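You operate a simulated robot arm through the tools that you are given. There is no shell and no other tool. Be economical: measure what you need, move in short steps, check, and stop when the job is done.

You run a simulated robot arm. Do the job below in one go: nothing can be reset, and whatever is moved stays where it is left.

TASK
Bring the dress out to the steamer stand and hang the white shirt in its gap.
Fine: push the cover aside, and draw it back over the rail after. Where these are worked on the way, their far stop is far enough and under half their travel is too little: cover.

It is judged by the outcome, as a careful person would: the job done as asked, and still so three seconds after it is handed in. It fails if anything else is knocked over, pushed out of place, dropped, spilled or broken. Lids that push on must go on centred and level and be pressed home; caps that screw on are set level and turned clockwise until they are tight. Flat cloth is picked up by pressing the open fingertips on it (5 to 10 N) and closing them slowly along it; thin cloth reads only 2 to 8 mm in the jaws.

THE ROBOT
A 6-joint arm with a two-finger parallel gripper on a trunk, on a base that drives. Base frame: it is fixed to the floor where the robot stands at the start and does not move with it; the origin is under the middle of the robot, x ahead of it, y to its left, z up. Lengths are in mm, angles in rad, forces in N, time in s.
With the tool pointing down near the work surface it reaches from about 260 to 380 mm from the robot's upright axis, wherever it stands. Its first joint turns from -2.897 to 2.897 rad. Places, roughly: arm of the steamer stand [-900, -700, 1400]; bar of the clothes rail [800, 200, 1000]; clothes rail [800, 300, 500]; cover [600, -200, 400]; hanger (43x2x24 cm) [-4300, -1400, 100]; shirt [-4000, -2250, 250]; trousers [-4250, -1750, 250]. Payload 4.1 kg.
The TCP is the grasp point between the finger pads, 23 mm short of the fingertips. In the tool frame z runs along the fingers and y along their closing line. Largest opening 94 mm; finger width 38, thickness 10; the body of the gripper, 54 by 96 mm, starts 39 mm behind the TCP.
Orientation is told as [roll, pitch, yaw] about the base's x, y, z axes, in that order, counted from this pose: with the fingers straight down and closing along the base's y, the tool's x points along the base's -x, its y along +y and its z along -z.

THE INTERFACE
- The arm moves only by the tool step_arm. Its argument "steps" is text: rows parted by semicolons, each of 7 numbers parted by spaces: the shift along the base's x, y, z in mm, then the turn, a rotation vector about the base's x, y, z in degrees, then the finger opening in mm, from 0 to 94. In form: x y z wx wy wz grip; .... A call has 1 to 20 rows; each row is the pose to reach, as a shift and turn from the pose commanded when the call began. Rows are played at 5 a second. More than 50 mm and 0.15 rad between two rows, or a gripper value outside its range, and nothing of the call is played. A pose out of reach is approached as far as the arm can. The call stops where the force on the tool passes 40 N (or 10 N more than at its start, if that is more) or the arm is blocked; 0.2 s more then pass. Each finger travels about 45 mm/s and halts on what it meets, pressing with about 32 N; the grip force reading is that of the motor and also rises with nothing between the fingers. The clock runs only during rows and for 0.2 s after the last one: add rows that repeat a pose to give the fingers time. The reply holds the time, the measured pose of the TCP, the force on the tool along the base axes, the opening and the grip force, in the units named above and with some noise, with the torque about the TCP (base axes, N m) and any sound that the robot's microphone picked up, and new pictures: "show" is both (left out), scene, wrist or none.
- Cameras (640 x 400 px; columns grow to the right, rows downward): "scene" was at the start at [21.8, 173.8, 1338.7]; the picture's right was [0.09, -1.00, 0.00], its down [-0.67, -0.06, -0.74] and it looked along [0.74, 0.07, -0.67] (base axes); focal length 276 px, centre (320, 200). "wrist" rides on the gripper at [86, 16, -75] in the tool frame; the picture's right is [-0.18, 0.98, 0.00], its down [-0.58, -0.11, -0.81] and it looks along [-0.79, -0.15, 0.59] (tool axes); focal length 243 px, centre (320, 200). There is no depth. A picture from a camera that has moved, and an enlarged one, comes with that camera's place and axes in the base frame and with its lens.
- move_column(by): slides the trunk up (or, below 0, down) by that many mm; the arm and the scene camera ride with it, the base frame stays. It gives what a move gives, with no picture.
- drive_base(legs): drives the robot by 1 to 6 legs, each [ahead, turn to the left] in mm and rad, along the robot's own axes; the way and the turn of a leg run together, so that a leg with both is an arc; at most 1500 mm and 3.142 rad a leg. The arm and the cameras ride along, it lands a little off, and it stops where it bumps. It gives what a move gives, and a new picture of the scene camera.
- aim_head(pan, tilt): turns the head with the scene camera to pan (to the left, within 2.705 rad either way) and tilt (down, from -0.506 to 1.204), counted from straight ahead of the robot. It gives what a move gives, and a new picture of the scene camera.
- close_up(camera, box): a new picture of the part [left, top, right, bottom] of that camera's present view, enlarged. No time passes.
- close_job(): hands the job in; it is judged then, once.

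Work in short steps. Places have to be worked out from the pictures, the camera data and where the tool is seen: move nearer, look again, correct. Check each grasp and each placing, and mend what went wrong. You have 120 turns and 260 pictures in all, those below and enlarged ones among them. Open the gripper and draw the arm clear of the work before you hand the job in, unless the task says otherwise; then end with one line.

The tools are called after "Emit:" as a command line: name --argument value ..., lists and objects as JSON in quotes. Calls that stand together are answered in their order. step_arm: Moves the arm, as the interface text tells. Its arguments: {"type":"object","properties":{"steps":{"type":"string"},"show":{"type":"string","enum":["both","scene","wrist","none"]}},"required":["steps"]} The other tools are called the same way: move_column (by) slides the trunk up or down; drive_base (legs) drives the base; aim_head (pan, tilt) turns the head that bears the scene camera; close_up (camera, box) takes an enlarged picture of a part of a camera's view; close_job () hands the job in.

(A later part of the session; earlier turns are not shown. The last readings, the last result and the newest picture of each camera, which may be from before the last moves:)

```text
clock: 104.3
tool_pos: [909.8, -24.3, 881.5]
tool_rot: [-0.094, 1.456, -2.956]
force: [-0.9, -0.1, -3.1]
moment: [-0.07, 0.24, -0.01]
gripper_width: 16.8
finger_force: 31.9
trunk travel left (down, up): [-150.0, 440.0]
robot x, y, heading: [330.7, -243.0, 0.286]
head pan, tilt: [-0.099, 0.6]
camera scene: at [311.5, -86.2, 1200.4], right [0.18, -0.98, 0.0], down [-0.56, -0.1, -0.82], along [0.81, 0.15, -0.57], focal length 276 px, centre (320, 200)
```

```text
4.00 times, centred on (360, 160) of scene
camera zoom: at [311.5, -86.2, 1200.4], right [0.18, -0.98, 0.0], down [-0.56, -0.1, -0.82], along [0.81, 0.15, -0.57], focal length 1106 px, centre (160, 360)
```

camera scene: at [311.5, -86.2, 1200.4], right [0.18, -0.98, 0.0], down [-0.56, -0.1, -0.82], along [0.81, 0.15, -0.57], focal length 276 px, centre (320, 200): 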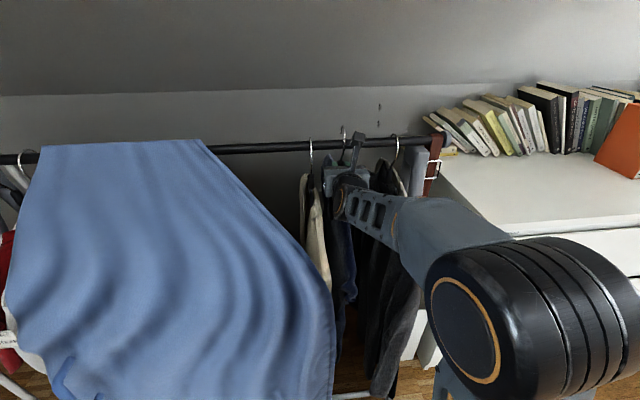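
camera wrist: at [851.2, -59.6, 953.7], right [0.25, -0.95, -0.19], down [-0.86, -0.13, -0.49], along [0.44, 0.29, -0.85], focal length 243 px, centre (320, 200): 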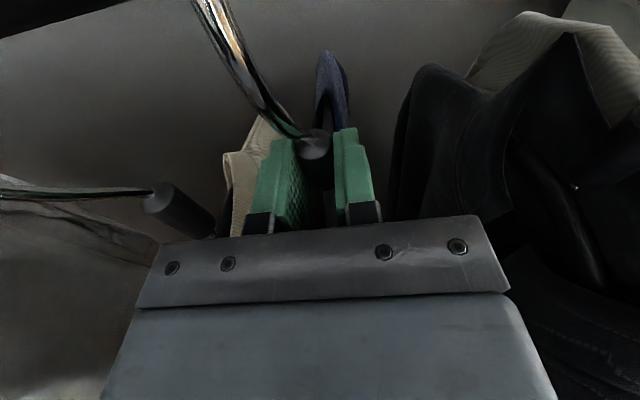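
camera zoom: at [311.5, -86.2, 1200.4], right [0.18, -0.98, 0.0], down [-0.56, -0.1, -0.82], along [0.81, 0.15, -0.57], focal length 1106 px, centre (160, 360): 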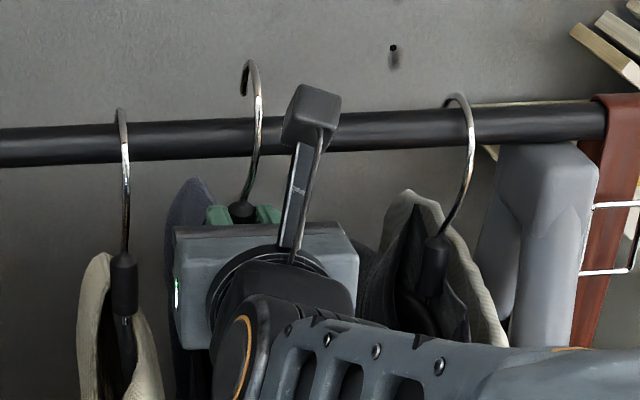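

The hook's tip has cleared the bar. I lift 12 mm more, then back the base straight out with the dress.

Emit:
step_arm --steps "0 0 6 0 0 0 0; 0 0 12 0 0 0 0; -10 -3 12 0 0 0 0; -20 -6 12 0 0 0 0; -29 -9 12 0 0 0 0; -29 -9 12 0 0 0 0" --show "scene"

Emit:
close_up --camera "scene" --box '[280, 110, 440, 210]'

```text
clock: 105.7
tool_pos: [878.8, -32.8, 894.7]
tool_rot: [-0.091, 1.456, -2.953]
force: [0.0, 0.2, -4.0]
moment: [-0.12, 0.27, 0.01]
gripper_width: 16.9
finger_force: 32.4
trunk travel left (down, up): [-150.0, 440.0]
robot x, y, heading: [328.7, -240.8, 0.291]
head pan, tilt: [-0.099, 0.6]
camera scene: at [311.6, -86.2, 1200.4], right [0.18, -0.98, 0.0], down [-0.56, -0.1, -0.82], along [0.81, 0.15, -0.57], focal length 276 px, centre (320, 200)
```

scene: 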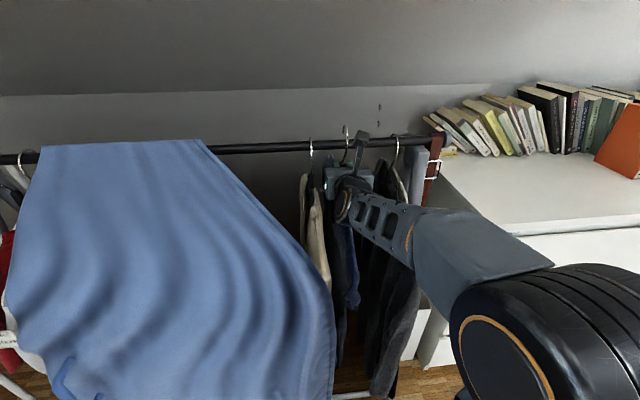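

```text
4.00 times, centred on (360, 160) of scene
camera zoom: at [311.6, -86.2, 1200.4], right [0.18, -0.98, 0.0], down [-0.56, -0.1, -0.82], along [0.81, 0.15, -0.57], focal length 1106 px, centre (160, 360)
```

zoom: 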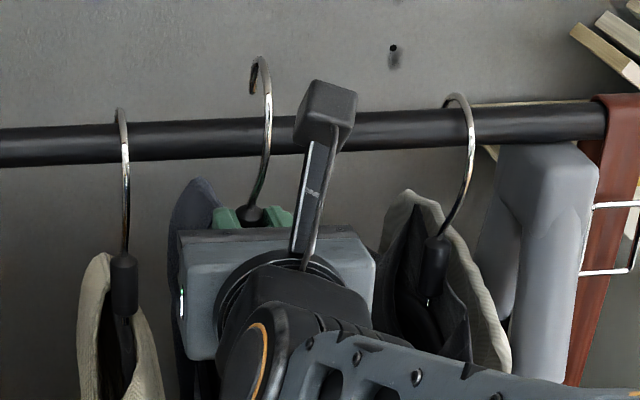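

Unhooked: the tool carries about 4 N. I back straight out 550 mm, then raise the trunk.

Emit:
drive_base --legs '[[-550, 0]]'

Emit:
close_up --camera "wrist" --box '[0, 0, 640, 400]'

```text
clock: 108.9
tool_pos: [354.2, -187.9, 893.7]
tool_rot: [-0.091, 1.456, -2.957]
force: [-0.3, 0.5, -3.6]
moment: [-0.08, 0.26, -0.03]
gripper_width: 16.8
finger_force: 32.2
trunk travel left (down, up): [-150.0, 440.0]
robot x, y, heading: [-192.0, -395.9, 0.283]
head pan, tilt: [-0.099, 0.6]
camera scene: at [-213.2, -239.8, 1200.4], right [0.18, -0.98, 0.0], down [-0.56, -0.1, -0.82], along [0.81, 0.15, -0.57], focal length 276 px, centre (320, 200)
```

scene: 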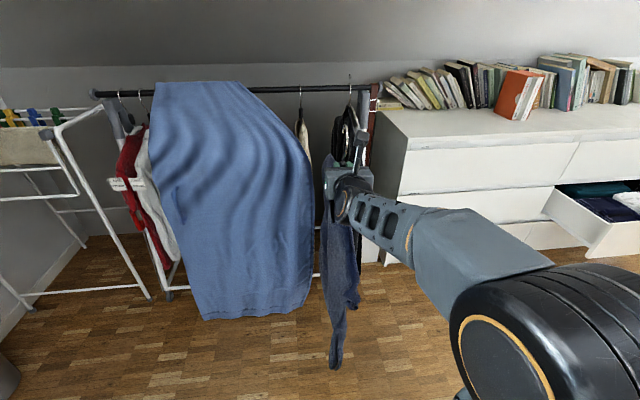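

```text
1.00 times, centred on (320, 200) of wrist (not enlarged: the box is as wide or as high as the picture)
camera zoom: at [297.8, -221.7, 988.7], right [0.25, -0.95, -0.19], down [-0.86, -0.13, -0.49], along [0.44, 0.29, -0.85], focal length 243 px, centre (320, 200)
```

zoom: 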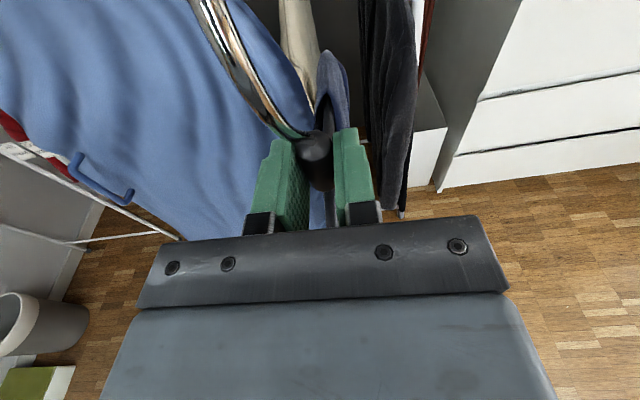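

The dress hangs well. I raise the trunk and turn right step by step toward the stand.

Emit:
move_column --by 425

Emit:
drive_base --legs '[[0, -1.5]]'

Emit:
aim_head --pan -1.5 --tilt 0.4

```text
refused: 425 is not a number from -400 to 400
```

```text
clock: 112.9
tool_pos: [54.7, -932.5, 893.7]
tool_rot: [-0.093, 1.455, 1.824]
force: [-1.0, -0.5, -4.8]
moment: [0.1, 0.09, -0.02]
gripper_width: 16.9
finger_force: 31.9
trunk travel left (down, up): [-150.0, 440.0]
robot x, y, heading: [-194.9, -397.2, -1.216]
head pan, tilt: [-0.099, 0.6]
camera scene: at [-38.5, -371.0, 1200.4], right [-0.97, -0.25, 0.0], down [-0.14, 0.55, -0.82], along [0.21, -0.8, -0.57], focal length 276 px, centre (320, 200)
```

scene: 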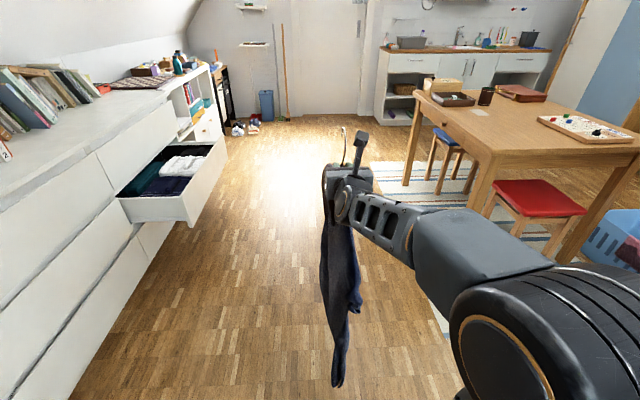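

```text
clock: 114.5
tool_pos: [53.5, -932.0, 893.0]
tool_rot: [-0.092, 1.457, 1.827]
force: [0.6, -0.3, -3.3]
moment: [0.11, 0.14, -0.03]
gripper_width: 17.0
finger_force: 31.7
trunk travel left (down, up): [-150.0, 440.0]
robot x, y, heading: [-195.6, -399.4, -1.217]
head pan, tilt: [-1.499, 0.4]
camera scene: at [-145.1, -323.7, 1218.6], right [-0.41, 0.91, 0.0], down [0.35, 0.16, -0.92], along [-0.84, -0.38, -0.39], focal length 276 px, centre (320, 200)
```

scene: 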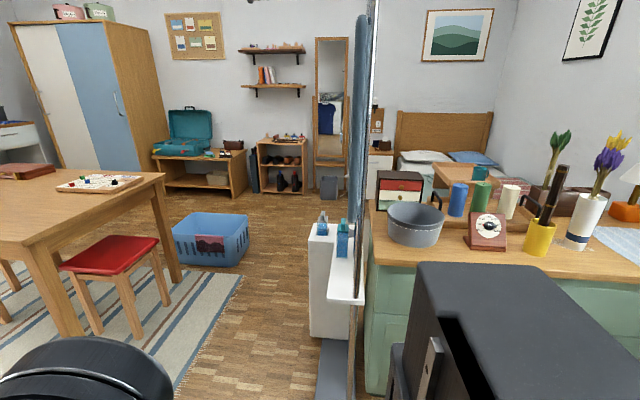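

I raise the trunk and look at the stand's arm.

Emit:
move_column --by 400

Emit:
aim_head --pan -1.5 --tilt 0.35

Emit:
close_up --camera "scene" --box '[240, 40, 480, 240]'

```text
clock: 118.3
tool_pos: [54.2, -932.4, 1294.1]
tool_rot: [-0.094, 1.458, 1.828]
force: [-0.2, -0.4, -3.3]
moment: [0.15, 0.08, -0.01]
gripper_width: 16.9
finger_force: 31.8
trunk travel left (down, up): [-550.0, 40.0]
robot x, y, heading: [-194.2, -397.0, -1.211]
head pan, tilt: [-1.499, 0.4]
```

```text
clock: 118.9
tool_pos: [54.0, -932.3, 1293.4]
tool_rot: [-0.092, 1.457, 1.826]
force: [-1.0, 0.3, -3.1]
moment: [0.14, 0.07, 0.04]
gripper_width: 16.7
finger_force: 31.5
trunk travel left (down, up): [-550.0, 40.0]
robot x, y, heading: [-192.1, -400.3, -1.212]
head pan, tilt: [-1.499, 0.351]
camera scene: at [-145.4, -324.0, 1623.2], right [-0.41, 0.91, 0.0], down [0.31, 0.14, -0.94], along [-0.86, -0.39, -0.34], focal length 276 px, centre (320, 200)
```

scene: 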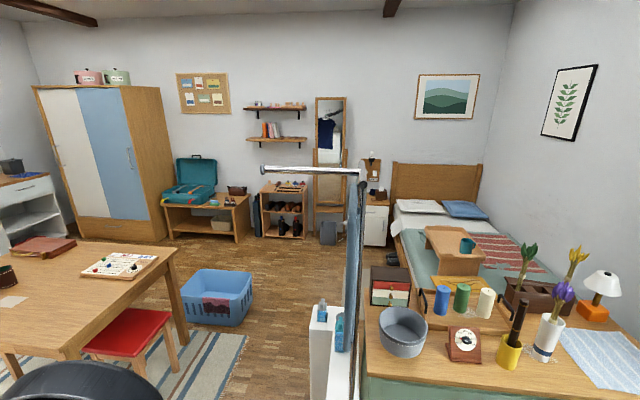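

```text
2.00 times, centred on (360, 140) of scene
camera zoom: at [-145.4, -324.0, 1623.2], right [-0.41, 0.91, 0.0], down [0.31, 0.14, -0.94], along [-0.86, -0.39, -0.34], focal length 553 px, centre (240, 320)
```

zoom: 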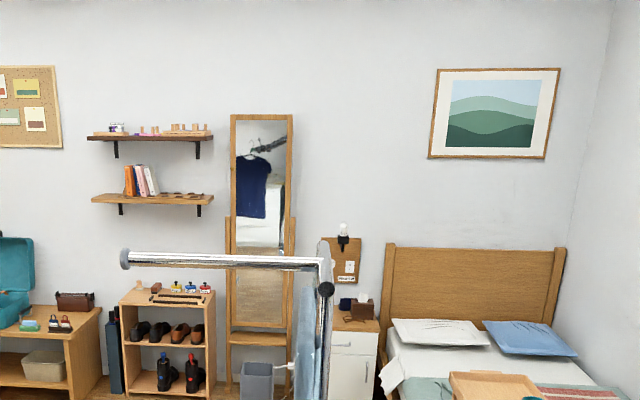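

The stand's arm runs from about (-831,-525) to a knob at (-806,-805), z≈1425, and the dress (seen in the mirror) is a navy frock. I'll hang it near y≈-740 from the +x side. I drive ahead 240 mm and turn to face -x, staying short of the arm.

Emit:
drive_base --legs '[[240, 0], [0, -1.84]]'

Emit:
aim_head --pan -0.1 --tilt 0.4

```text
clock: 125.2
tool_pos: [-694.0, -707.6, 1294.6]
tool_rot: [-0.093, 1.458, -0.038]
force: [-0.5, -0.2, -4.3]
moment: [0.02, -0.19, -0.01]
gripper_width: 16.6
finger_force: 31.4
trunk travel left (down, up): [-550.0, 40.0]
robot x, y, heading: [-116.2, -624.4, -3.084]
head pan, tilt: [-1.499, 0.351]
camera scene: at [-55.6, -695.4, 1623.2], right [0.99, 0.13, 0.0], down [0.05, -0.34, -0.94], along [-0.12, 0.93, -0.34], focal length 276 px, centre (320, 200)
```

scene: 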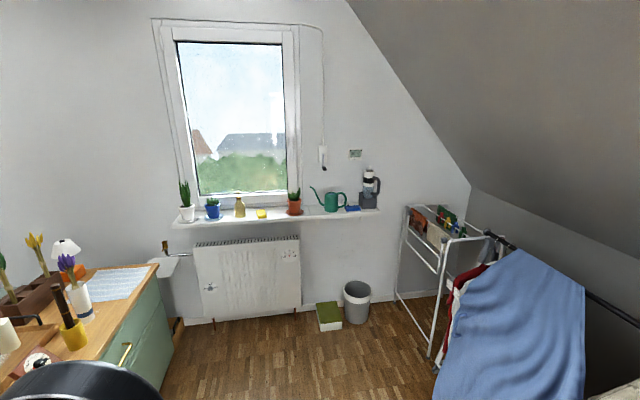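

```text
clock: 126.7
tool_pos: [-695.5, -709.6, 1294.4]
tool_rot: [-0.094, 1.458, -0.035]
force: [-0.3, -0.8, -4.3]
moment: [-0.01, -0.17, 0.0]
gripper_width: 16.6
finger_force: 31.9
trunk travel left (down, up): [-550.0, 40.0]
robot x, y, heading: [-111.3, -625.5, -3.083]
head pan, tilt: [-0.099, 0.4]
camera scene: at [-135.8, -784.1, 1618.6], right [0.04, 1.0, 0.0], down [0.39, -0.02, -0.92], along [-0.92, 0.04, -0.39], focal length 276 px, centre (320, 200)
```

scene: 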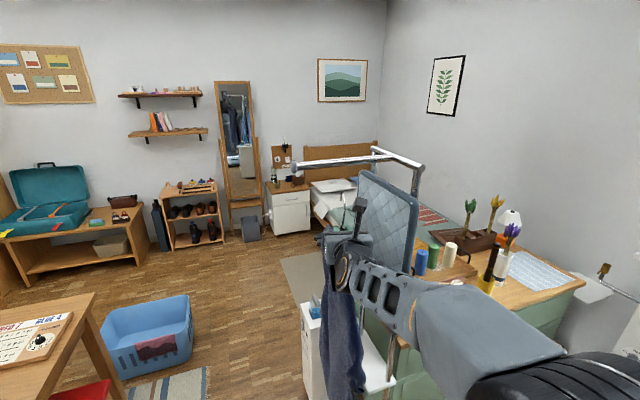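

I enlarge the stand.

Emit:
close_up --camera "scene" --box '[270, 120, 450, 300]'

Emit:
close_up --camera "scene" --box '[280, 220, 440, 400]'

```text
2.22 times, centred on (360, 210) of scene
camera zoom: at [-135.8, -784.1, 1618.6], right [0.04, 1.0, 0.0], down [0.39, -0.02, -0.92], along [-0.92, 0.04, -0.39], focal length 614 px, centre (231, 178)
```

zoom: 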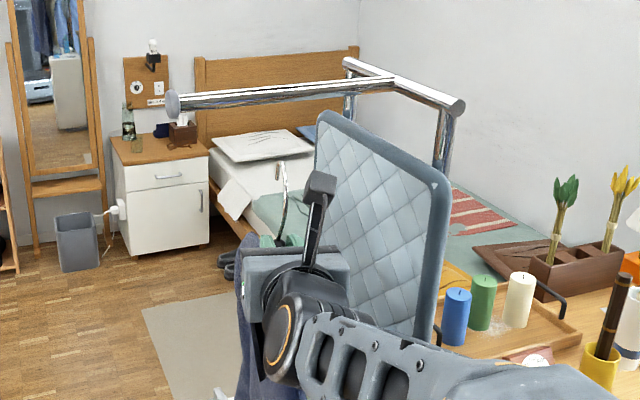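

```text
2.22 times, centred on (360, 310) of scene
camera zoom: at [-135.8, -784.1, 1618.6], right [0.04, 1.0, 0.0], down [0.39, -0.02, -0.92], along [-0.92, 0.04, -0.39], focal length 614 px, centre (231, -44)
```

zoom: 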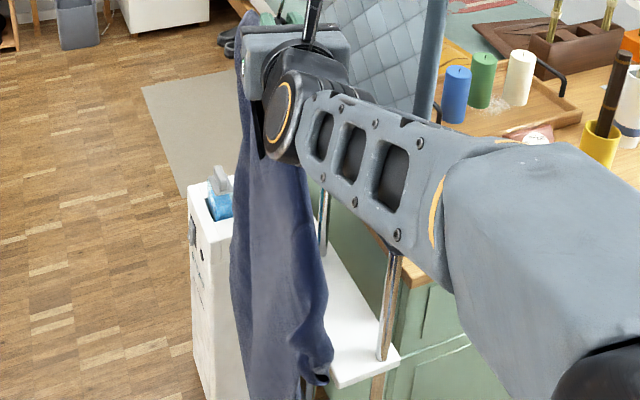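

The arm is perpendicular to the board and runs along the room axis: tip (-807,-821), joint (-882,-545). So I should face heading -2.85 from about (-143,-494). I swing away, back up, and swing in again.

Emit:
drive_base --legs '[[0, 1.74], [-135, 0], [0, -1.51]]'

Emit:
close_up --camera "scene" --box '[240, 100, 440, 300]'

```text
clock: 135.9
tool_pos: [-682.6, -732.6, 1293.4]
tool_rot: [-0.092, 1.458, 0.235]
force: [-0.2, -0.7, -3.6]
moment: [0.08, -0.15, 0.02]
gripper_width: 16.9
finger_force: 31.7
trunk travel left (down, up): [-550.0, 40.0]
robot x, y, heading: [-147.5, -497.6, -2.804]
head pan, tilt: [-0.099, 0.4]
camera scene: at [-125.0, -655.1, 1618.6], right [-0.23, 0.97, 0.0], down [0.38, 0.09, -0.92], along [-0.9, -0.21, -0.39], focal length 276 px, centre (320, 200)
```

scene: 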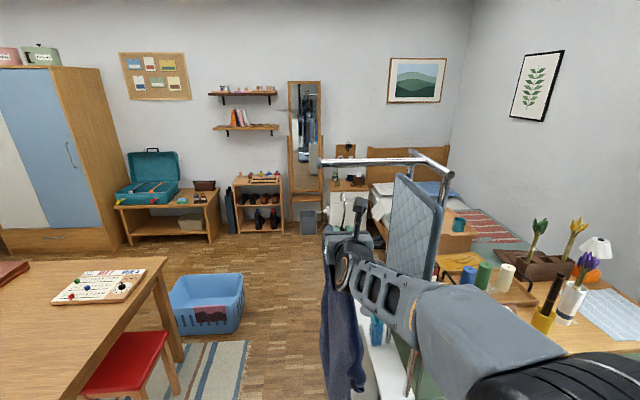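

```text
2.00 times, centred on (340, 200) of scene
camera zoom: at [-125.0, -655.1, 1618.6], right [-0.23, 0.97, 0.0], down [0.38, 0.09, -0.92], along [-0.9, -0.21, -0.39], focal length 553 px, centre (280, 200)
```

zoom: 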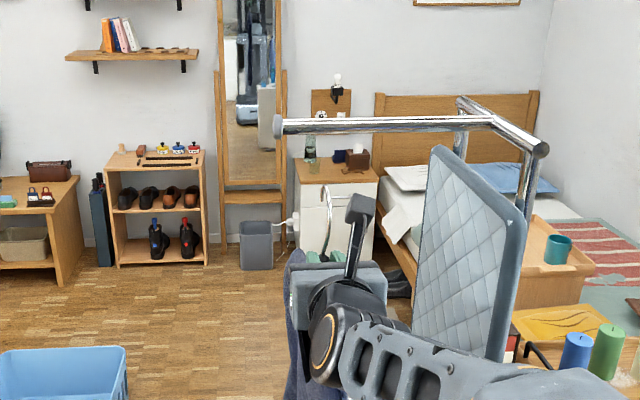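

I raise the hook above the arm level (trunk +40, arm +45) and shift right a little, then look with both cameras.

Emit:
move_column --by 40

Emit:
step_arm --steps "-1 4 12 0 0 0 0; -2 8 24 0 0 0 0; -4 14 36 0 0 0 0; -4 14 45 0 0 0 0; -4 14 45 0 0 0 0"

Emit:
close_up --camera "scene" --box '[260, 120, 420, 240]'

```text
clock: 136.7
tool_pos: [-682.2, -732.9, 1333.5]
tool_rot: [-0.09, 1.456, 0.236]
force: [-0.6, -0.7, -3.5]
moment: [0.09, -0.17, 0.02]
gripper_width: 16.6
finger_force: 32.1
trunk travel left (down, up): [-590.0, 0.0]
robot x, y, heading: [-146.6, -495.5, -2.807]
head pan, tilt: [-0.099, 0.4]
```

```text
clock: 137.9
tool_pos: [-687.2, -718.8, 1379.9]
tool_rot: [-0.093, 1.457, 0.233]
force: [0.4, -1.1, -3.7]
moment: [0.06, -0.17, 0.03]
gripper_width: 16.7
finger_force: 31.3
trunk travel left (down, up): [-590.0, 0.0]
robot x, y, heading: [-142.8, -493.7, -2.807]
head pan, tilt: [-0.099, 0.4]
camera scene: at [-124.9, -655.3, 1658.6], right [-0.23, 0.97, 0.0], down [0.38, 0.09, -0.92], along [-0.9, -0.21, -0.39], focal length 276 px, centre (320, 200)
camera wrist: at [-630.8, -682.2, 1473.8], right [-0.29, 0.94, -0.19], down [0.86, 0.17, -0.48], along [-0.42, -0.31, -0.85], focal length 243 px, centre (320, 200)
```

scene: 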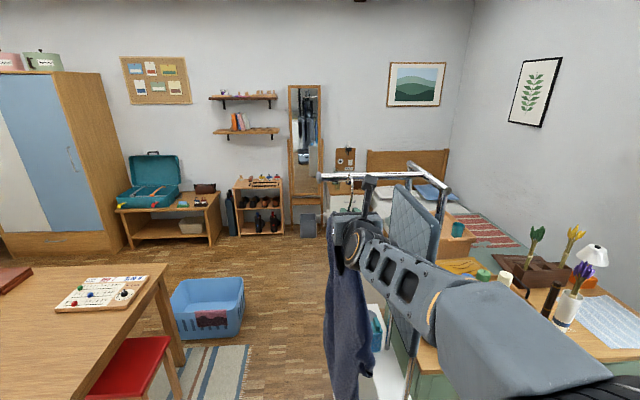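
wrist: 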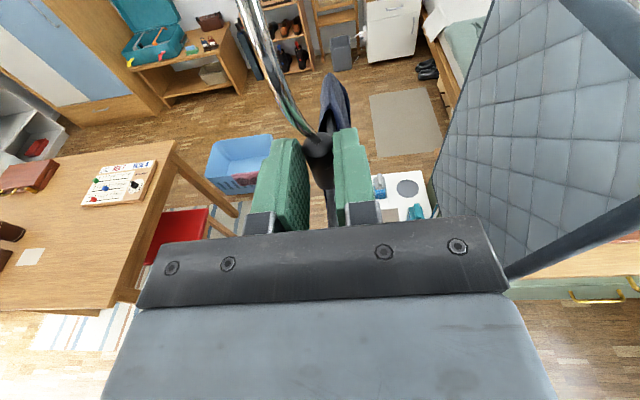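

```text
3.33 times, centred on (340, 180) of scene
camera zoom: at [-124.9, -655.3, 1658.6], right [-0.23, 0.97, 0.0], down [0.38, 0.09, -0.92], along [-0.9, -0.21, -0.39], focal length 922 px, centre (253, 267)
```

zoom: 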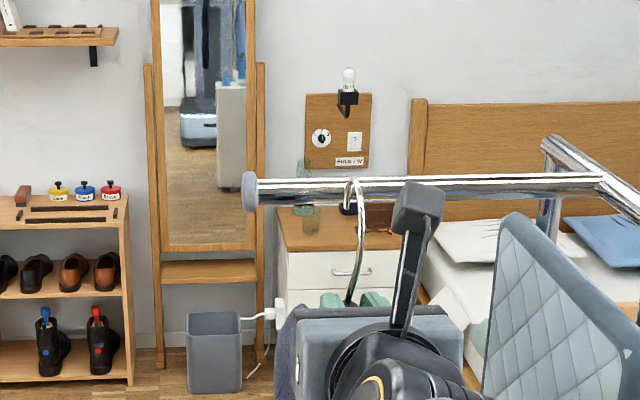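

The arm's height is confirmed at z≈1425 and my hook's inner top is at ≈1480, so it clears. I drive 115 mm ahead, then check.

Emit:
drive_base --legs '[[115, 0]]'

Emit:
close_up --camera "scene" --box '[260, 120, 420, 240]'

Emit:
close_up --camera "wrist" --box '[0, 0, 640, 400]'

```text
clock: 139.1
tool_pos: [-797.9, -759.0, 1378.2]
tool_rot: [-0.089, 1.457, 0.239]
force: [0.0, 0.5, -3.6]
moment: [0.1, -0.15, 0.01]
gripper_width: 16.8
finger_force: 31.6
trunk travel left (down, up): [-590.0, 0.0]
robot x, y, heading: [-254.7, -534.5, -2.809]
head pan, tilt: [-0.099, 0.4]
camera scene: at [-235.5, -693.7, 1658.6], right [-0.23, 0.97, 0.0], down [0.38, 0.09, -0.92], along [-0.9, -0.21, -0.39], focal length 276 px, centre (320, 200)
```

scene: 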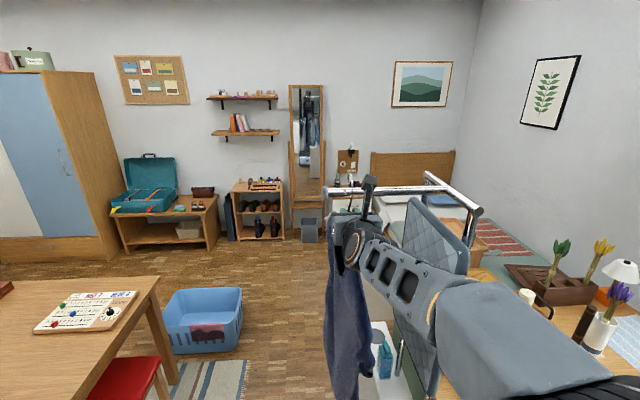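

```text
3.33 times, centred on (340, 180) of scene
camera zoom: at [-235.5, -693.7, 1658.6], right [-0.23, 0.97, 0.0], down [0.38, 0.09, -0.92], along [-0.9, -0.21, -0.39], focal length 922 px, centre (253, 267)
```

zoom: 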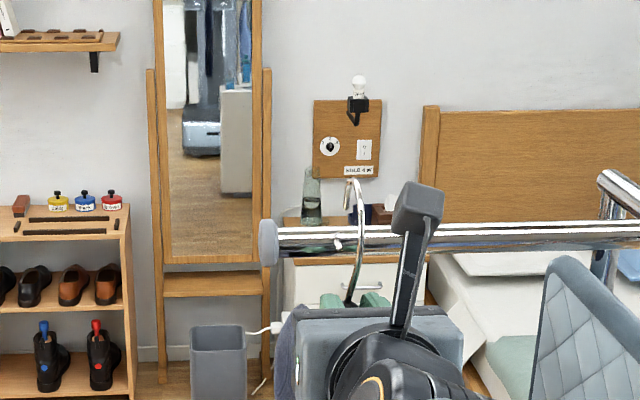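

```text
1.00 times, centred on (320, 200) of wrist (not enlarged: the box is as wide or as high as the picture)
camera zoom: at [-741.3, -722.0, 1472.9], right [-0.3, 0.94, -0.19], down [0.86, 0.17, -0.48], along [-0.42, -0.31, -0.85], focal length 243 px, centre (320, 200)
```

zoom: 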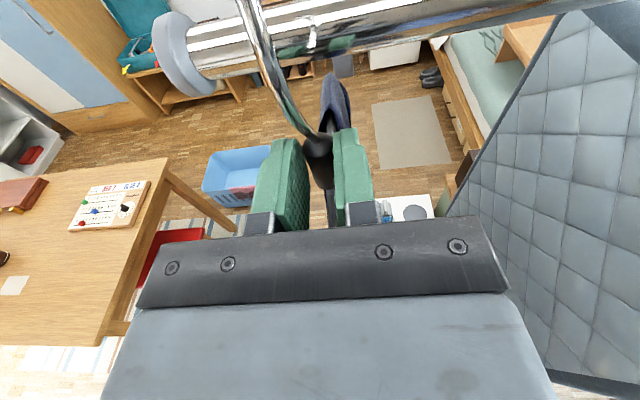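

The arm's axis is 32 mm ahead of the TCP. I advance 36 mm with the arm, hook tip passing over the tube.

Emit:
step_arm --steps "-9 -3 2 0 0 0 0; -18 -5 2 0 0 0 0; -27 -8 2 0 0 0 0; -34.5 -10.4 2 0 0 0 0; -34.5 -10.4 2 0 0 0 0"

Emit:
close_up --camera "scene" --box '[260, 120, 420, 240]'

```text
clock: 140.3
tool_pos: [-827.4, -767.9, 1381.2]
tool_rot: [-0.092, 1.452, 0.237]
force: [14.2, 6.5, -10.9]
moment: [-0.09, 0.23, -0.05]
gripper_width: 16.7
finger_force: 32.1
trunk travel left (down, up): [-590.0, 0.0]
robot x, y, heading: [-255.8, -530.9, -2.808]
head pan, tilt: [-0.099, 0.4]
camera scene: at [-231.6, -691.9, 1658.6], right [-0.23, 0.97, 0.0], down [0.38, 0.09, -0.92], along [-0.9, -0.22, -0.39], focal length 276 px, centre (320, 200)
camera wrist: at [-772.0, -731.1, 1475.9], right [-0.3, 0.94, -0.19], down [0.86, 0.17, -0.48], along [-0.42, -0.31, -0.85], focal length 243 px, centre (320, 200)
```

scene: 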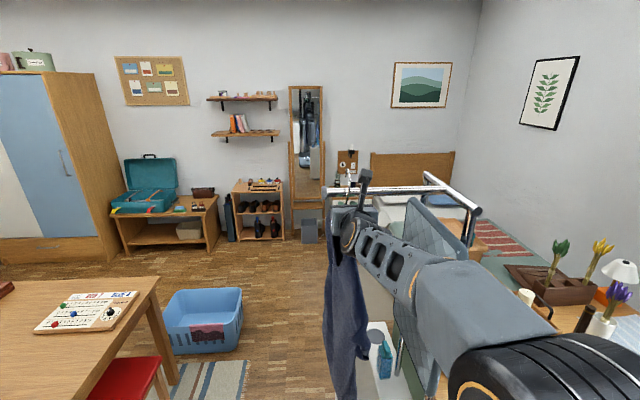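
wrist: 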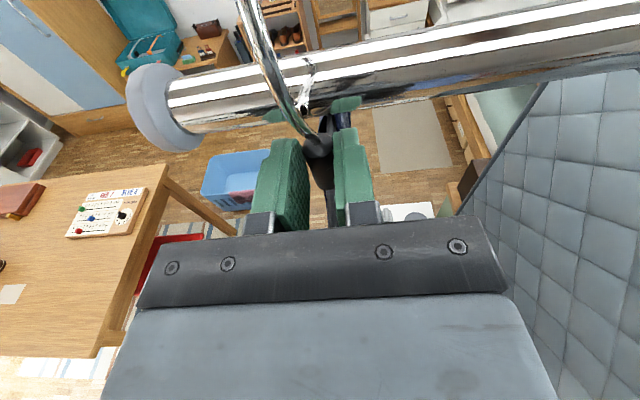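

```text
3.33 times, centred on (340, 180) of scene
camera zoom: at [-231.6, -691.9, 1658.6], right [-0.23, 0.97, 0.0], down [0.38, 0.09, -0.92], along [-0.9, -0.22, -0.39], focal length 922 px, centre (253, 267)
```

zoom: 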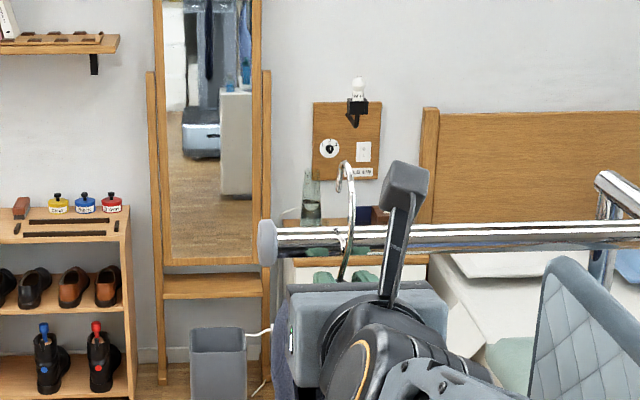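

There is light contact of the wire's lower arc with the tube, as expected when the tube is well inside. The tip is past it, so I ease back 2 mm and lower slowly.

Emit:
step_arm --steps "2 0.6 -4 0 0 0 0; 2 0.6 -9 0 0 0 0; 2 0.6 -14 0 0 0 0; 2 0.6 -19 0 0 0 0; 2 0.6 -24 0 0 0 0; 2 0.6 -29 0 0 0 0; 2 0.6 -34 0 0 0 0; 2 0.6 -38 0 0 0 0"

Emit:
close_up --camera "scene" --box '[260, 120, 420, 240]'

```text
clock: 142.1
tool_pos: [-828.2, -767.7, 1342.8]
tool_rot: [-0.089, 1.456, 0.24]
force: [0.3, -0.5, -3.6]
moment: [0.09, -0.16, -0.02]
gripper_width: 16.7
finger_force: 32.0
trunk travel left (down, up): [-590.0, 0.0]
robot x, y, heading: [-251.1, -531.8, -2.806]
head pan, tilt: [-0.099, 0.4]
camera scene: at [-234.2, -693.2, 1658.6], right [-0.23, 0.97, 0.0], down [0.38, 0.09, -0.92], along [-0.9, -0.21, -0.39], focal length 276 px, centre (320, 200)
camera wrist: at [-772.6, -730.8, 1437.0], right [-0.3, 0.94, -0.19], down [0.86, 0.17, -0.48], along [-0.42, -0.31, -0.85], focal length 243 px, centre (320, 200)
```

scene: 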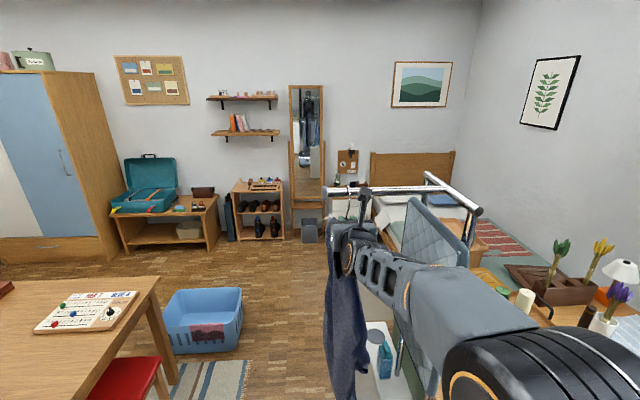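
wrist: 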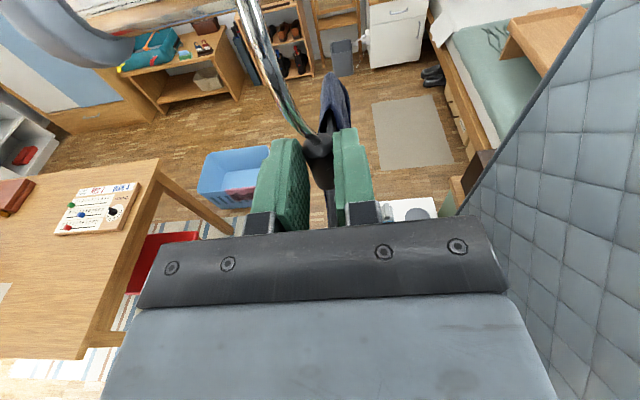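

```text
3.33 times, centred on (340, 180) of scene
camera zoom: at [-234.2, -693.2, 1658.6], right [-0.23, 0.97, 0.0], down [0.38, 0.09, -0.92], along [-0.9, -0.21, -0.39], focal length 922 px, centre (253, 267)
```

zoom: 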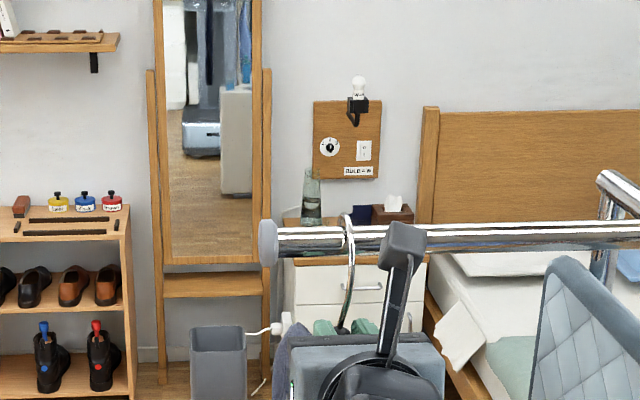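

The hook is over the tube and almost resting. I lower until the weight goes onto the arm.

Emit:
step_arm --steps "0 0 -2 0 0 0 0; 0 0 -4 0 0 0 0; 0 0 -6 0 0 0 0; 0 0 -8 0 0 0 0; 0 0 -8 0 0 0 0" --show "none"

```text
clock: 143.3
tool_pos: [-826.2, -766.4, 1338.4]
tool_rot: [-0.101, 1.463, 0.226]
force: [0.3, 0.2, 23.3]
moment: [-0.03, 0.36, -0.01]
gripper_width: 16.9
finger_force: 32.4
trunk travel left (down, up): [-590.0, 0.0]
robot x, y, heading: [-255.7, -532.4, -2.811]
head pan, tilt: [-0.099, 0.4]
```

It rests at about z 1339 with 23 N pressing. I ease up 3 mm, open, and withdraw straight back.

Emit:
step_arm --steps "0 0 3 0 0 0 0; 0 0 3 0 0 0 20; 0 0 3 0 0 0 35; 0 0 3 0 0 0 60; 0 0 3 0 0 0 60; 10 3 3 0 0 0 60; 22 7 3 0 0 0 60; 40 12 3 0 0 0 60; 60 18 3 0 0 0 60; 80 24 3 0 0 0 60" --show "both"

Emit:
close_up --camera "scene" --box '[260, 140, 420, 260]'

```text
clock: 145.5
tool_pos: [-745.1, -742.8, 1338.7]
tool_rot: [-0.091, 1.456, 0.237]
force: [1.6, -0.1, -0.5]
moment: [0.05, -0.02, 0.02]
gripper_width: 60.2
finger_force: 0.2
trunk travel left (down, up): [-590.0, 0.0]
robot x, y, heading: [-250.0, -531.9, -2.805]
head pan, tilt: [-0.099, 0.4]
camera scene: at [-233.3, -692.8, 1658.7], right [-0.23, 0.97, 0.0], down [0.38, 0.09, -0.92], along [-0.9, -0.21, -0.39], focal length 276 px, centre (320, 200)
camera wrist: at [-691.2, -706.3, 1434.0], right [-0.3, 0.94, -0.19], down [0.86, 0.17, -0.49], along [-0.42, -0.31, -0.85], focal length 243 px, centre (320, 200)
```

scene: 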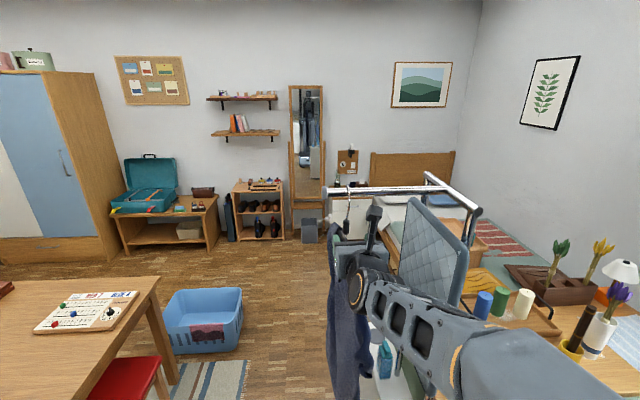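
wrist: 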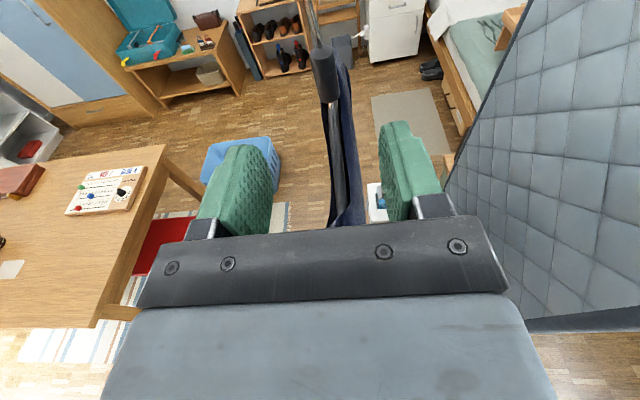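

```text
3.33 times, centred on (340, 200) of scene
camera zoom: at [-233.3, -692.8, 1658.7], right [-0.23, 0.97, 0.0], down [0.38, 0.09, -0.92], along [-0.9, -0.21, -0.39], focal length 922 px, centre (253, 200)
```

zoom: 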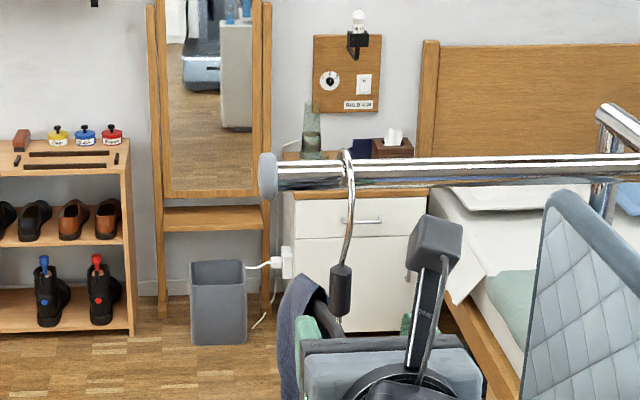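

The dress hangs on the stand's arm. I back off, look once more at it, and drive to the left part of the rail for the white shirt.

Emit:
drive_base --legs '[[-260, 0]]'

Emit:
drive_base --legs '[[0, -1.75], [930, 0], [0, -1.44]]'

Emit:
move_column --by -400

Emit:
aim_head --pan 0 --tilt 0.45

```text
clock: 147.4
tool_pos: [-503.5, -659.3, 1338.8]
tool_rot: [-0.092, 1.457, 0.237]
force: [-0.5, -0.2, 0.4]
moment: [0.01, 0.02, 0.01]
gripper_width: 60.1
finger_force: 0.0
trunk travel left (down, up): [-590.0, 0.0]
robot x, y, heading: [-8.3, -448.1, -2.804]
head pan, tilt: [-0.099, 0.4]
camera scene: at [11.1, -607.6, 1658.7], right [-0.23, 0.97, 0.0], down [0.38, 0.09, -0.92], along [-0.9, -0.22, -0.39], focal length 276 px, centre (320, 200)
```

scene: 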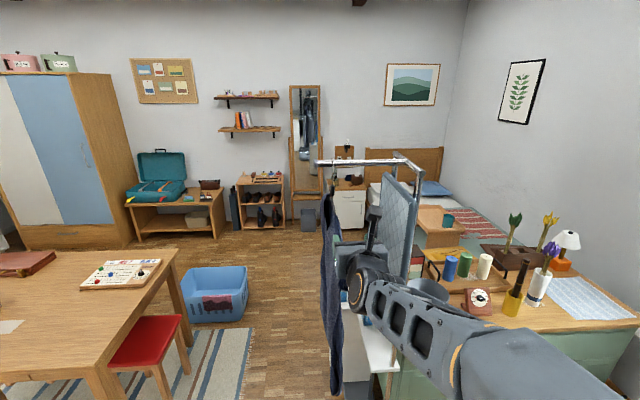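

```text
clock: 159.9
tool_pos: [309.6, 676.8, 1339.4]
tool_rot: [-0.092, 1.455, -2.91]
force: [-0.4, -0.2, 0.2]
moment: [0.0, 0.0, -0.03]
gripper_width: 59.8
finger_force: 0.0
trunk travel left (down, up): [-590.0, 0.0]
robot x, y, heading: [-183.8, 467.2, 0.33]
head pan, tilt: [-0.099, 0.4]
camera scene: at [-207.8, 628.2, 1658.7], right [0.23, -0.97, 0.0], down [-0.38, -0.09, -0.92], along [0.9, 0.21, -0.39], focal length 276 px, centre (320, 200)
```

scene: 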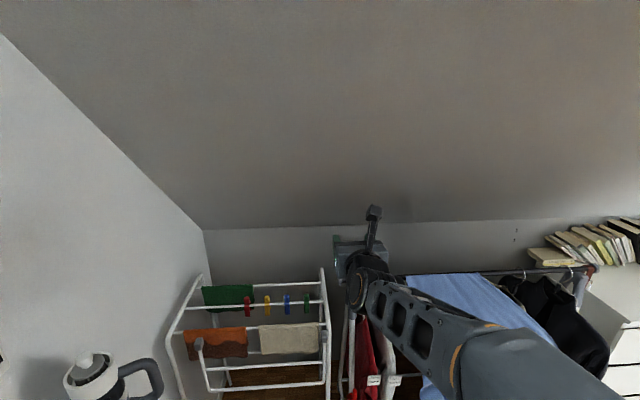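

```text
clock: 163.8
tool_pos: [308.9, 676.9, 939.1]
tool_rot: [-0.092, 1.457, -2.91]
force: [0.2, -0.1, -0.8]
moment: [-0.05, 0.0, 0.01]
gripper_width: 60.0
finger_force: 0.1
trunk travel left (down, up): [-190.0, 400.0]
robot x, y, heading: [-184.9, 473.0, 0.328]
head pan, tilt: [-0.099, 0.4]
```

```text
clock: 164.4
tool_pos: [309.4, 676.3, 939.3]
tool_rot: [-0.093, 1.455, -2.911]
force: [0.2, -0.1, -0.2]
moment: [-0.01, -0.01, -0.02]
gripper_width: 60.1
finger_force: 0.0
trunk travel left (down, up): [-190.0, 400.0]
robot x, y, heading: [-183.9, 470.2, 0.33]
head pan, tilt: [0.0, 0.45]
camera scene: at [-211.0, 636.8, 1254.0], right [0.32, -0.95, 0.0], down [-0.41, -0.14, -0.9], along [0.85, 0.29, -0.43], focal length 276 px, centre (320, 200)
```

scene: 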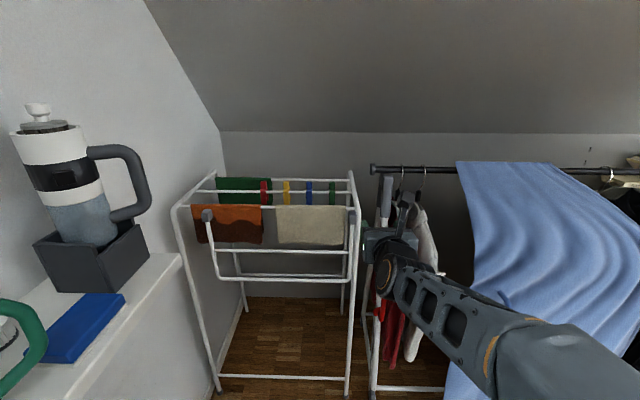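

The white hanger's hook is at about (701,590), the red one 70 mm to its left. I square up, lower the trunk 80 mm, and shift the tool right so the forearm runs nearly parallel to the hanger and clears the cover.

Emit:
drive_base --legs '[[0, -0.04]]'

Emit:
move_column --by -80

Emit:
step_arm --steps "9 -29 0 0 0 0 60; 17 -58 0 0 0 0 60; 26 -87 0 0 0 0 60; 35 -116 0 0 0 0 60; 44 -145 0 0 0 0 60; 50 -165 0 0 0 0 60; 50 -165 0 0 0 0 60"

```text
clock: 165.2
tool_pos: [316.6, 656.8, 939.5]
tool_rot: [-0.094, 1.454, -2.949]
force: [0.2, -1.0, -0.1]
moment: [0.0, 0.02, 0.02]
gripper_width: 59.9
finger_force: 0.1
trunk travel left (down, up): [-190.0, 400.0]
robot x, y, heading: [-185.2, 472.8, 0.293]
head pan, tilt: [0.0, 0.45]
camera scene: at [-204.4, 637.6, 1254.0], right [0.29, -0.96, 0.0], down [-0.42, -0.12, -0.9], along [0.86, 0.26, -0.44], focal length 276 px, centre (320, 200)
```

scene: 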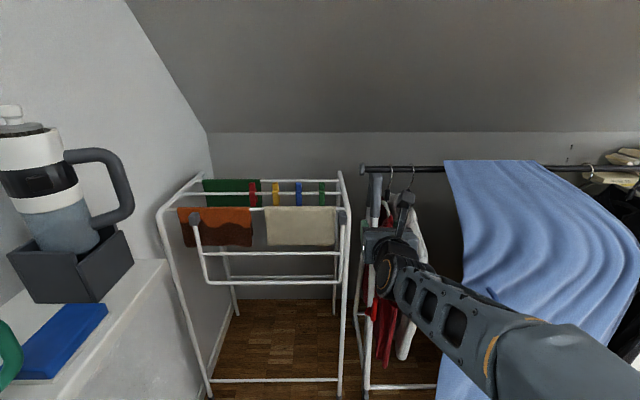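

```text
clock: 166.4
tool_pos: [317.0, 657.0, 858.8]
tool_rot: [-0.094, 1.456, -2.949]
force: [-0.3, -0.5, -0.2]
moment: [-0.01, -0.02, 0.01]
gripper_width: 60.0
finger_force: 0.0
trunk travel left (down, up): [-110.0, 480.0]
robot x, y, heading: [-189.2, 471.6, 0.29]
head pan, tilt: [0.0, 0.45]
```

```text
clock: 168.0
tool_pos: [326.2, 624.1, 873.8]
tool_rot: [-0.041, 1.453, -2.919]
force: [-0.3, 0.3, -0.8]
moment: [0.0, -0.01, -0.02]
gripper_width: 59.9
finger_force: 0.2
out of reach, approached as far as the arm can: row 1, 2, 3, 4, 5, 6, 7
trunk travel left (down, up): [-110.0, 480.0]
robot x, y, heading: [-185.6, 472.1, 0.29]
head pan, tilt: [0.0, 0.45]
camera scene: at [-204.4, 637.7, 1174.0], right [0.29, -0.96, 0.0], down [-0.42, -0.12, -0.9], along [0.86, 0.26, -0.44], focal length 276 px, centre (320, 200)
camera wrist: at [269.7, 591.0, 968.5], right [0.24, -0.95, -0.19], down [-0.87, -0.12, -0.48], along [0.44, 0.28, -0.86], focal length 243 px, centre (320, 200)
```

scene: 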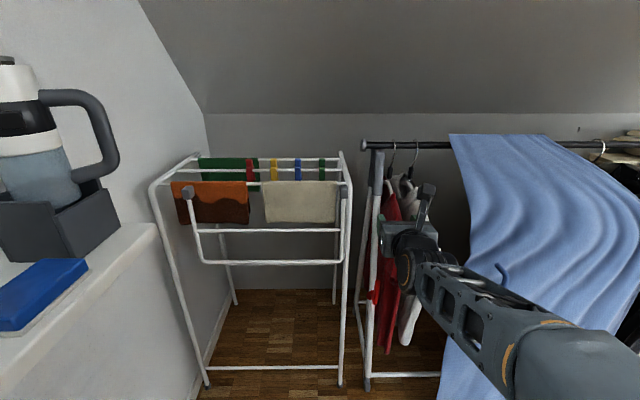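
wrist: 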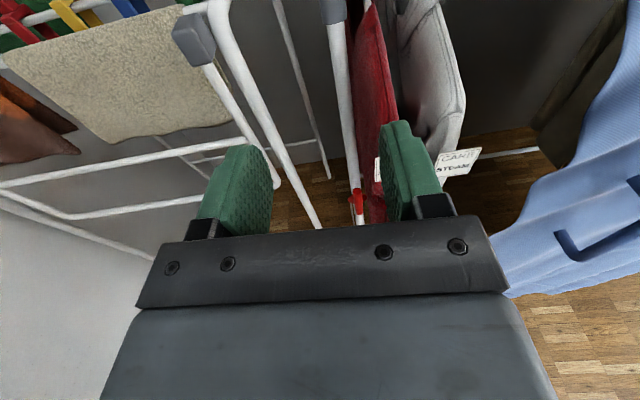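

At this wrist roll the tool can't go right of the robot's middle. I roll the wrist the other way round (through the upright pose to the opposite half turn), to gain range on the right.

Emit:
step_arm --steps "0 0 0 -7.9 -1.8 1 60; 0 0 0 -15.9 -3.6 1.9 60; 0 0 0 -23.8 -5.4 2.9 60; 0 0 0 -31.8 -7.2 3.8 60; 0 0 0 -39.7 -9 4.8 60; 0 0 0 -47.6 -10.8 5.8 60; 0 0 0 -55.6 -12.6 6.7 60; 0 0 0 -63.5 -14.4 7.7 60; 0 0 0 -71.5 -16.2 8.6 60; 0 0 0 -79.4 -18 9.6 60; 0 0 0 -87.3 -19.8 10.6 60; 0 0 0 -95.3 -21.6 11.5 60; 0 0 0 -103.2 -23.4 12.5 60; 0 0 0 -111.2 -25.2 13.4 60; 0 0 0 -119.1 -27 14.4 60; 0 0 0 -127 -28.8 15.4 60; 0 0 0 -135 -30.6 16.3 60; 0 0 0 -142.9 -32.4 17.3 60; 0 0 0 -150.9 -34.2 18.2 60; 0 0 0 -158.8 -36 19.2 60" --show "none"

Emit:
step_arm --steps "0 0 0 -7.9 -1.8 1 60; 0 0 0 -15.9 -3.6 1.9 60; 0 0 0 -23.8 -5.4 2.9 60; 0 0 0 -31.8 -7.2 3.8 60; 0 0 0 -39.7 -9 4.8 60; 0 0 0 -47.6 -10.8 5.8 60; 0 0 0 -55.6 -12.6 6.7 60; 0 0 0 -63.5 -14.4 7.7 60; 0 0 0 -71.5 -16.2 8.6 60; 0 0 0 -79.4 -18 9.6 60; 0 0 0 -87.3 -19.8 10.6 60; 0 0 0 -95.3 -21.6 11.5 60; 0 0 0 -103.2 -23.4 12.5 60; 0 0 0 -111.2 -25.2 13.4 60; 0 0 0 -119.1 -27 14.4 60; 0 0 0 -127 -28.8 15.4 60; 0 0 0 -135 -30.6 16.3 60; 0 0 0 -142.9 -32.4 17.3 60; 0 0 0 -150.9 -34.2 18.2 60; 0 0 0 -158.8 -36 19.2 60" --show "both"

```text
clock: 172.2
tool_pos: [327.0, 622.2, 866.4]
tool_rot: [1.098, -1.268, -0.954]
force: [0.0, 0.3, 0.2]
moment: [0.02, 0.01, -0.05]
gripper_width: 59.9
finger_force: 0.1
trunk travel left (down, up): [-110.0, 480.0]
robot x, y, heading: [-189.9, 470.9, 0.287]
head pan, tilt: [0.0, 0.45]
```

```text
clock: 176.4
tool_pos: [328.5, 623.0, 867.0]
tool_rot: [-1.418, 0.999, 1.973]
force: [0.5, -0.2, -0.2]
moment: [0.01, -0.02, -0.04]
gripper_width: 60.0
finger_force: 0.0
trunk travel left (down, up): [-110.0, 480.0]
robot x, y, heading: [-184.1, 470.5, 0.293]
head pan, tilt: [0.0, 0.45]
camera scene: at [-204.4, 637.7, 1174.0], right [0.29, -0.96, 0.0], down [-0.42, -0.12, -0.9], along [0.86, 0.26, -0.44], focal length 276 px, centre (320, 200)
camera wrist: at [277.3, 546.1, 937.2], right [0.14, -0.72, -0.68], down [-0.92, 0.16, -0.36], along [0.37, 0.68, -0.64], focal length 243 px, centre (320, 200)
```

scene: 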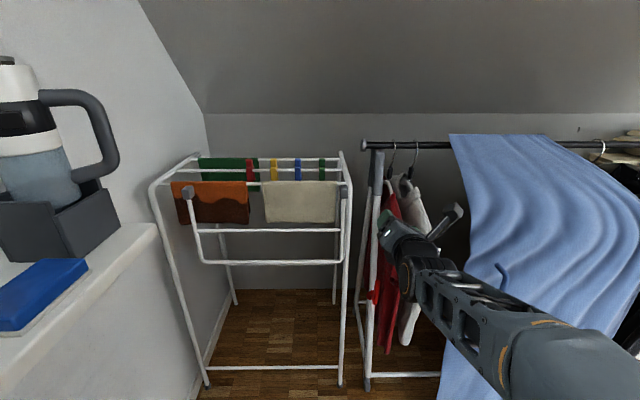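
wrist: 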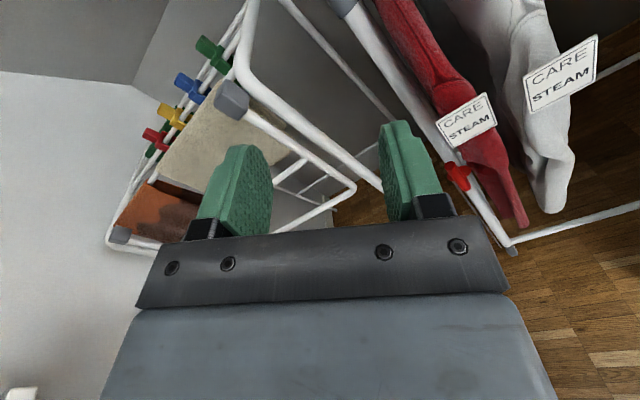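

No limit met this way. I finish the last 32° and test moving right.

Emit:
step_arm --steps "0 0 0 -7.9 -1.8 1 60; 0 0 0 -15.9 -3.6 1.9 60; 0 0 0 -23.8 -5.4 2.9 60; 0 0 0 -31 -7 3.7 60; 9 -29 -2 -31 -7 3.7 60; 17 -58 -4 -31 -7 3.7 60; 26 -87 -6 -31 -7 3.7 60; 35 -116 -8 -31 -7 3.7 60; 44 -145 -8 -31 -7 3.7 60; 44 -145 -8 -31 -7 3.7 60"

```text
clock: 178.6
tool_pos: [371.5, 476.9, 858.7]
tool_rot: [-0.107, 1.456, -2.966]
force: [0.3, -0.6, 0.2]
moment: [0.04, 0.0, -0.01]
gripper_width: 59.8
finger_force: 0.0
out of reach, approached as far as the arm can: row 4
trunk travel left (down, up): [-110.0, 480.0]
robot x, y, heading: [-187.0, 471.0, 0.29]
head pan, tilt: [0.0, 0.45]
camera scene: at [-204.3, 637.6, 1174.0], right [0.29, -0.96, 0.0], down [-0.42, -0.12, -0.9], along [0.86, 0.26, -0.44], focal length 276 px, centre (320, 200)
camera wrist: at [314.8, 442.2, 953.3], right [0.25, -0.95, -0.19], down [-0.86, -0.13, -0.48], along [0.43, 0.29, -0.85], focal length 243 px, centre (320, 200)
```

scene: 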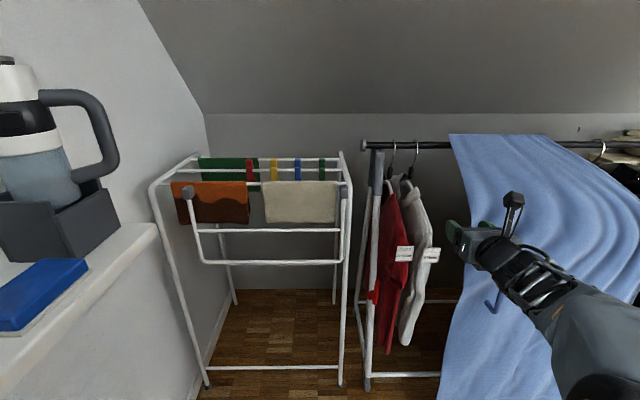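
wrist: 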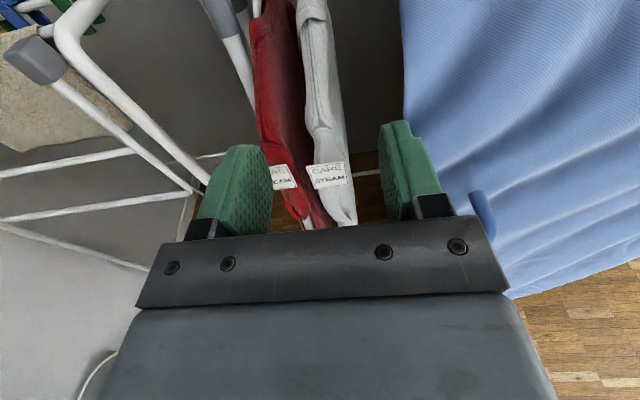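

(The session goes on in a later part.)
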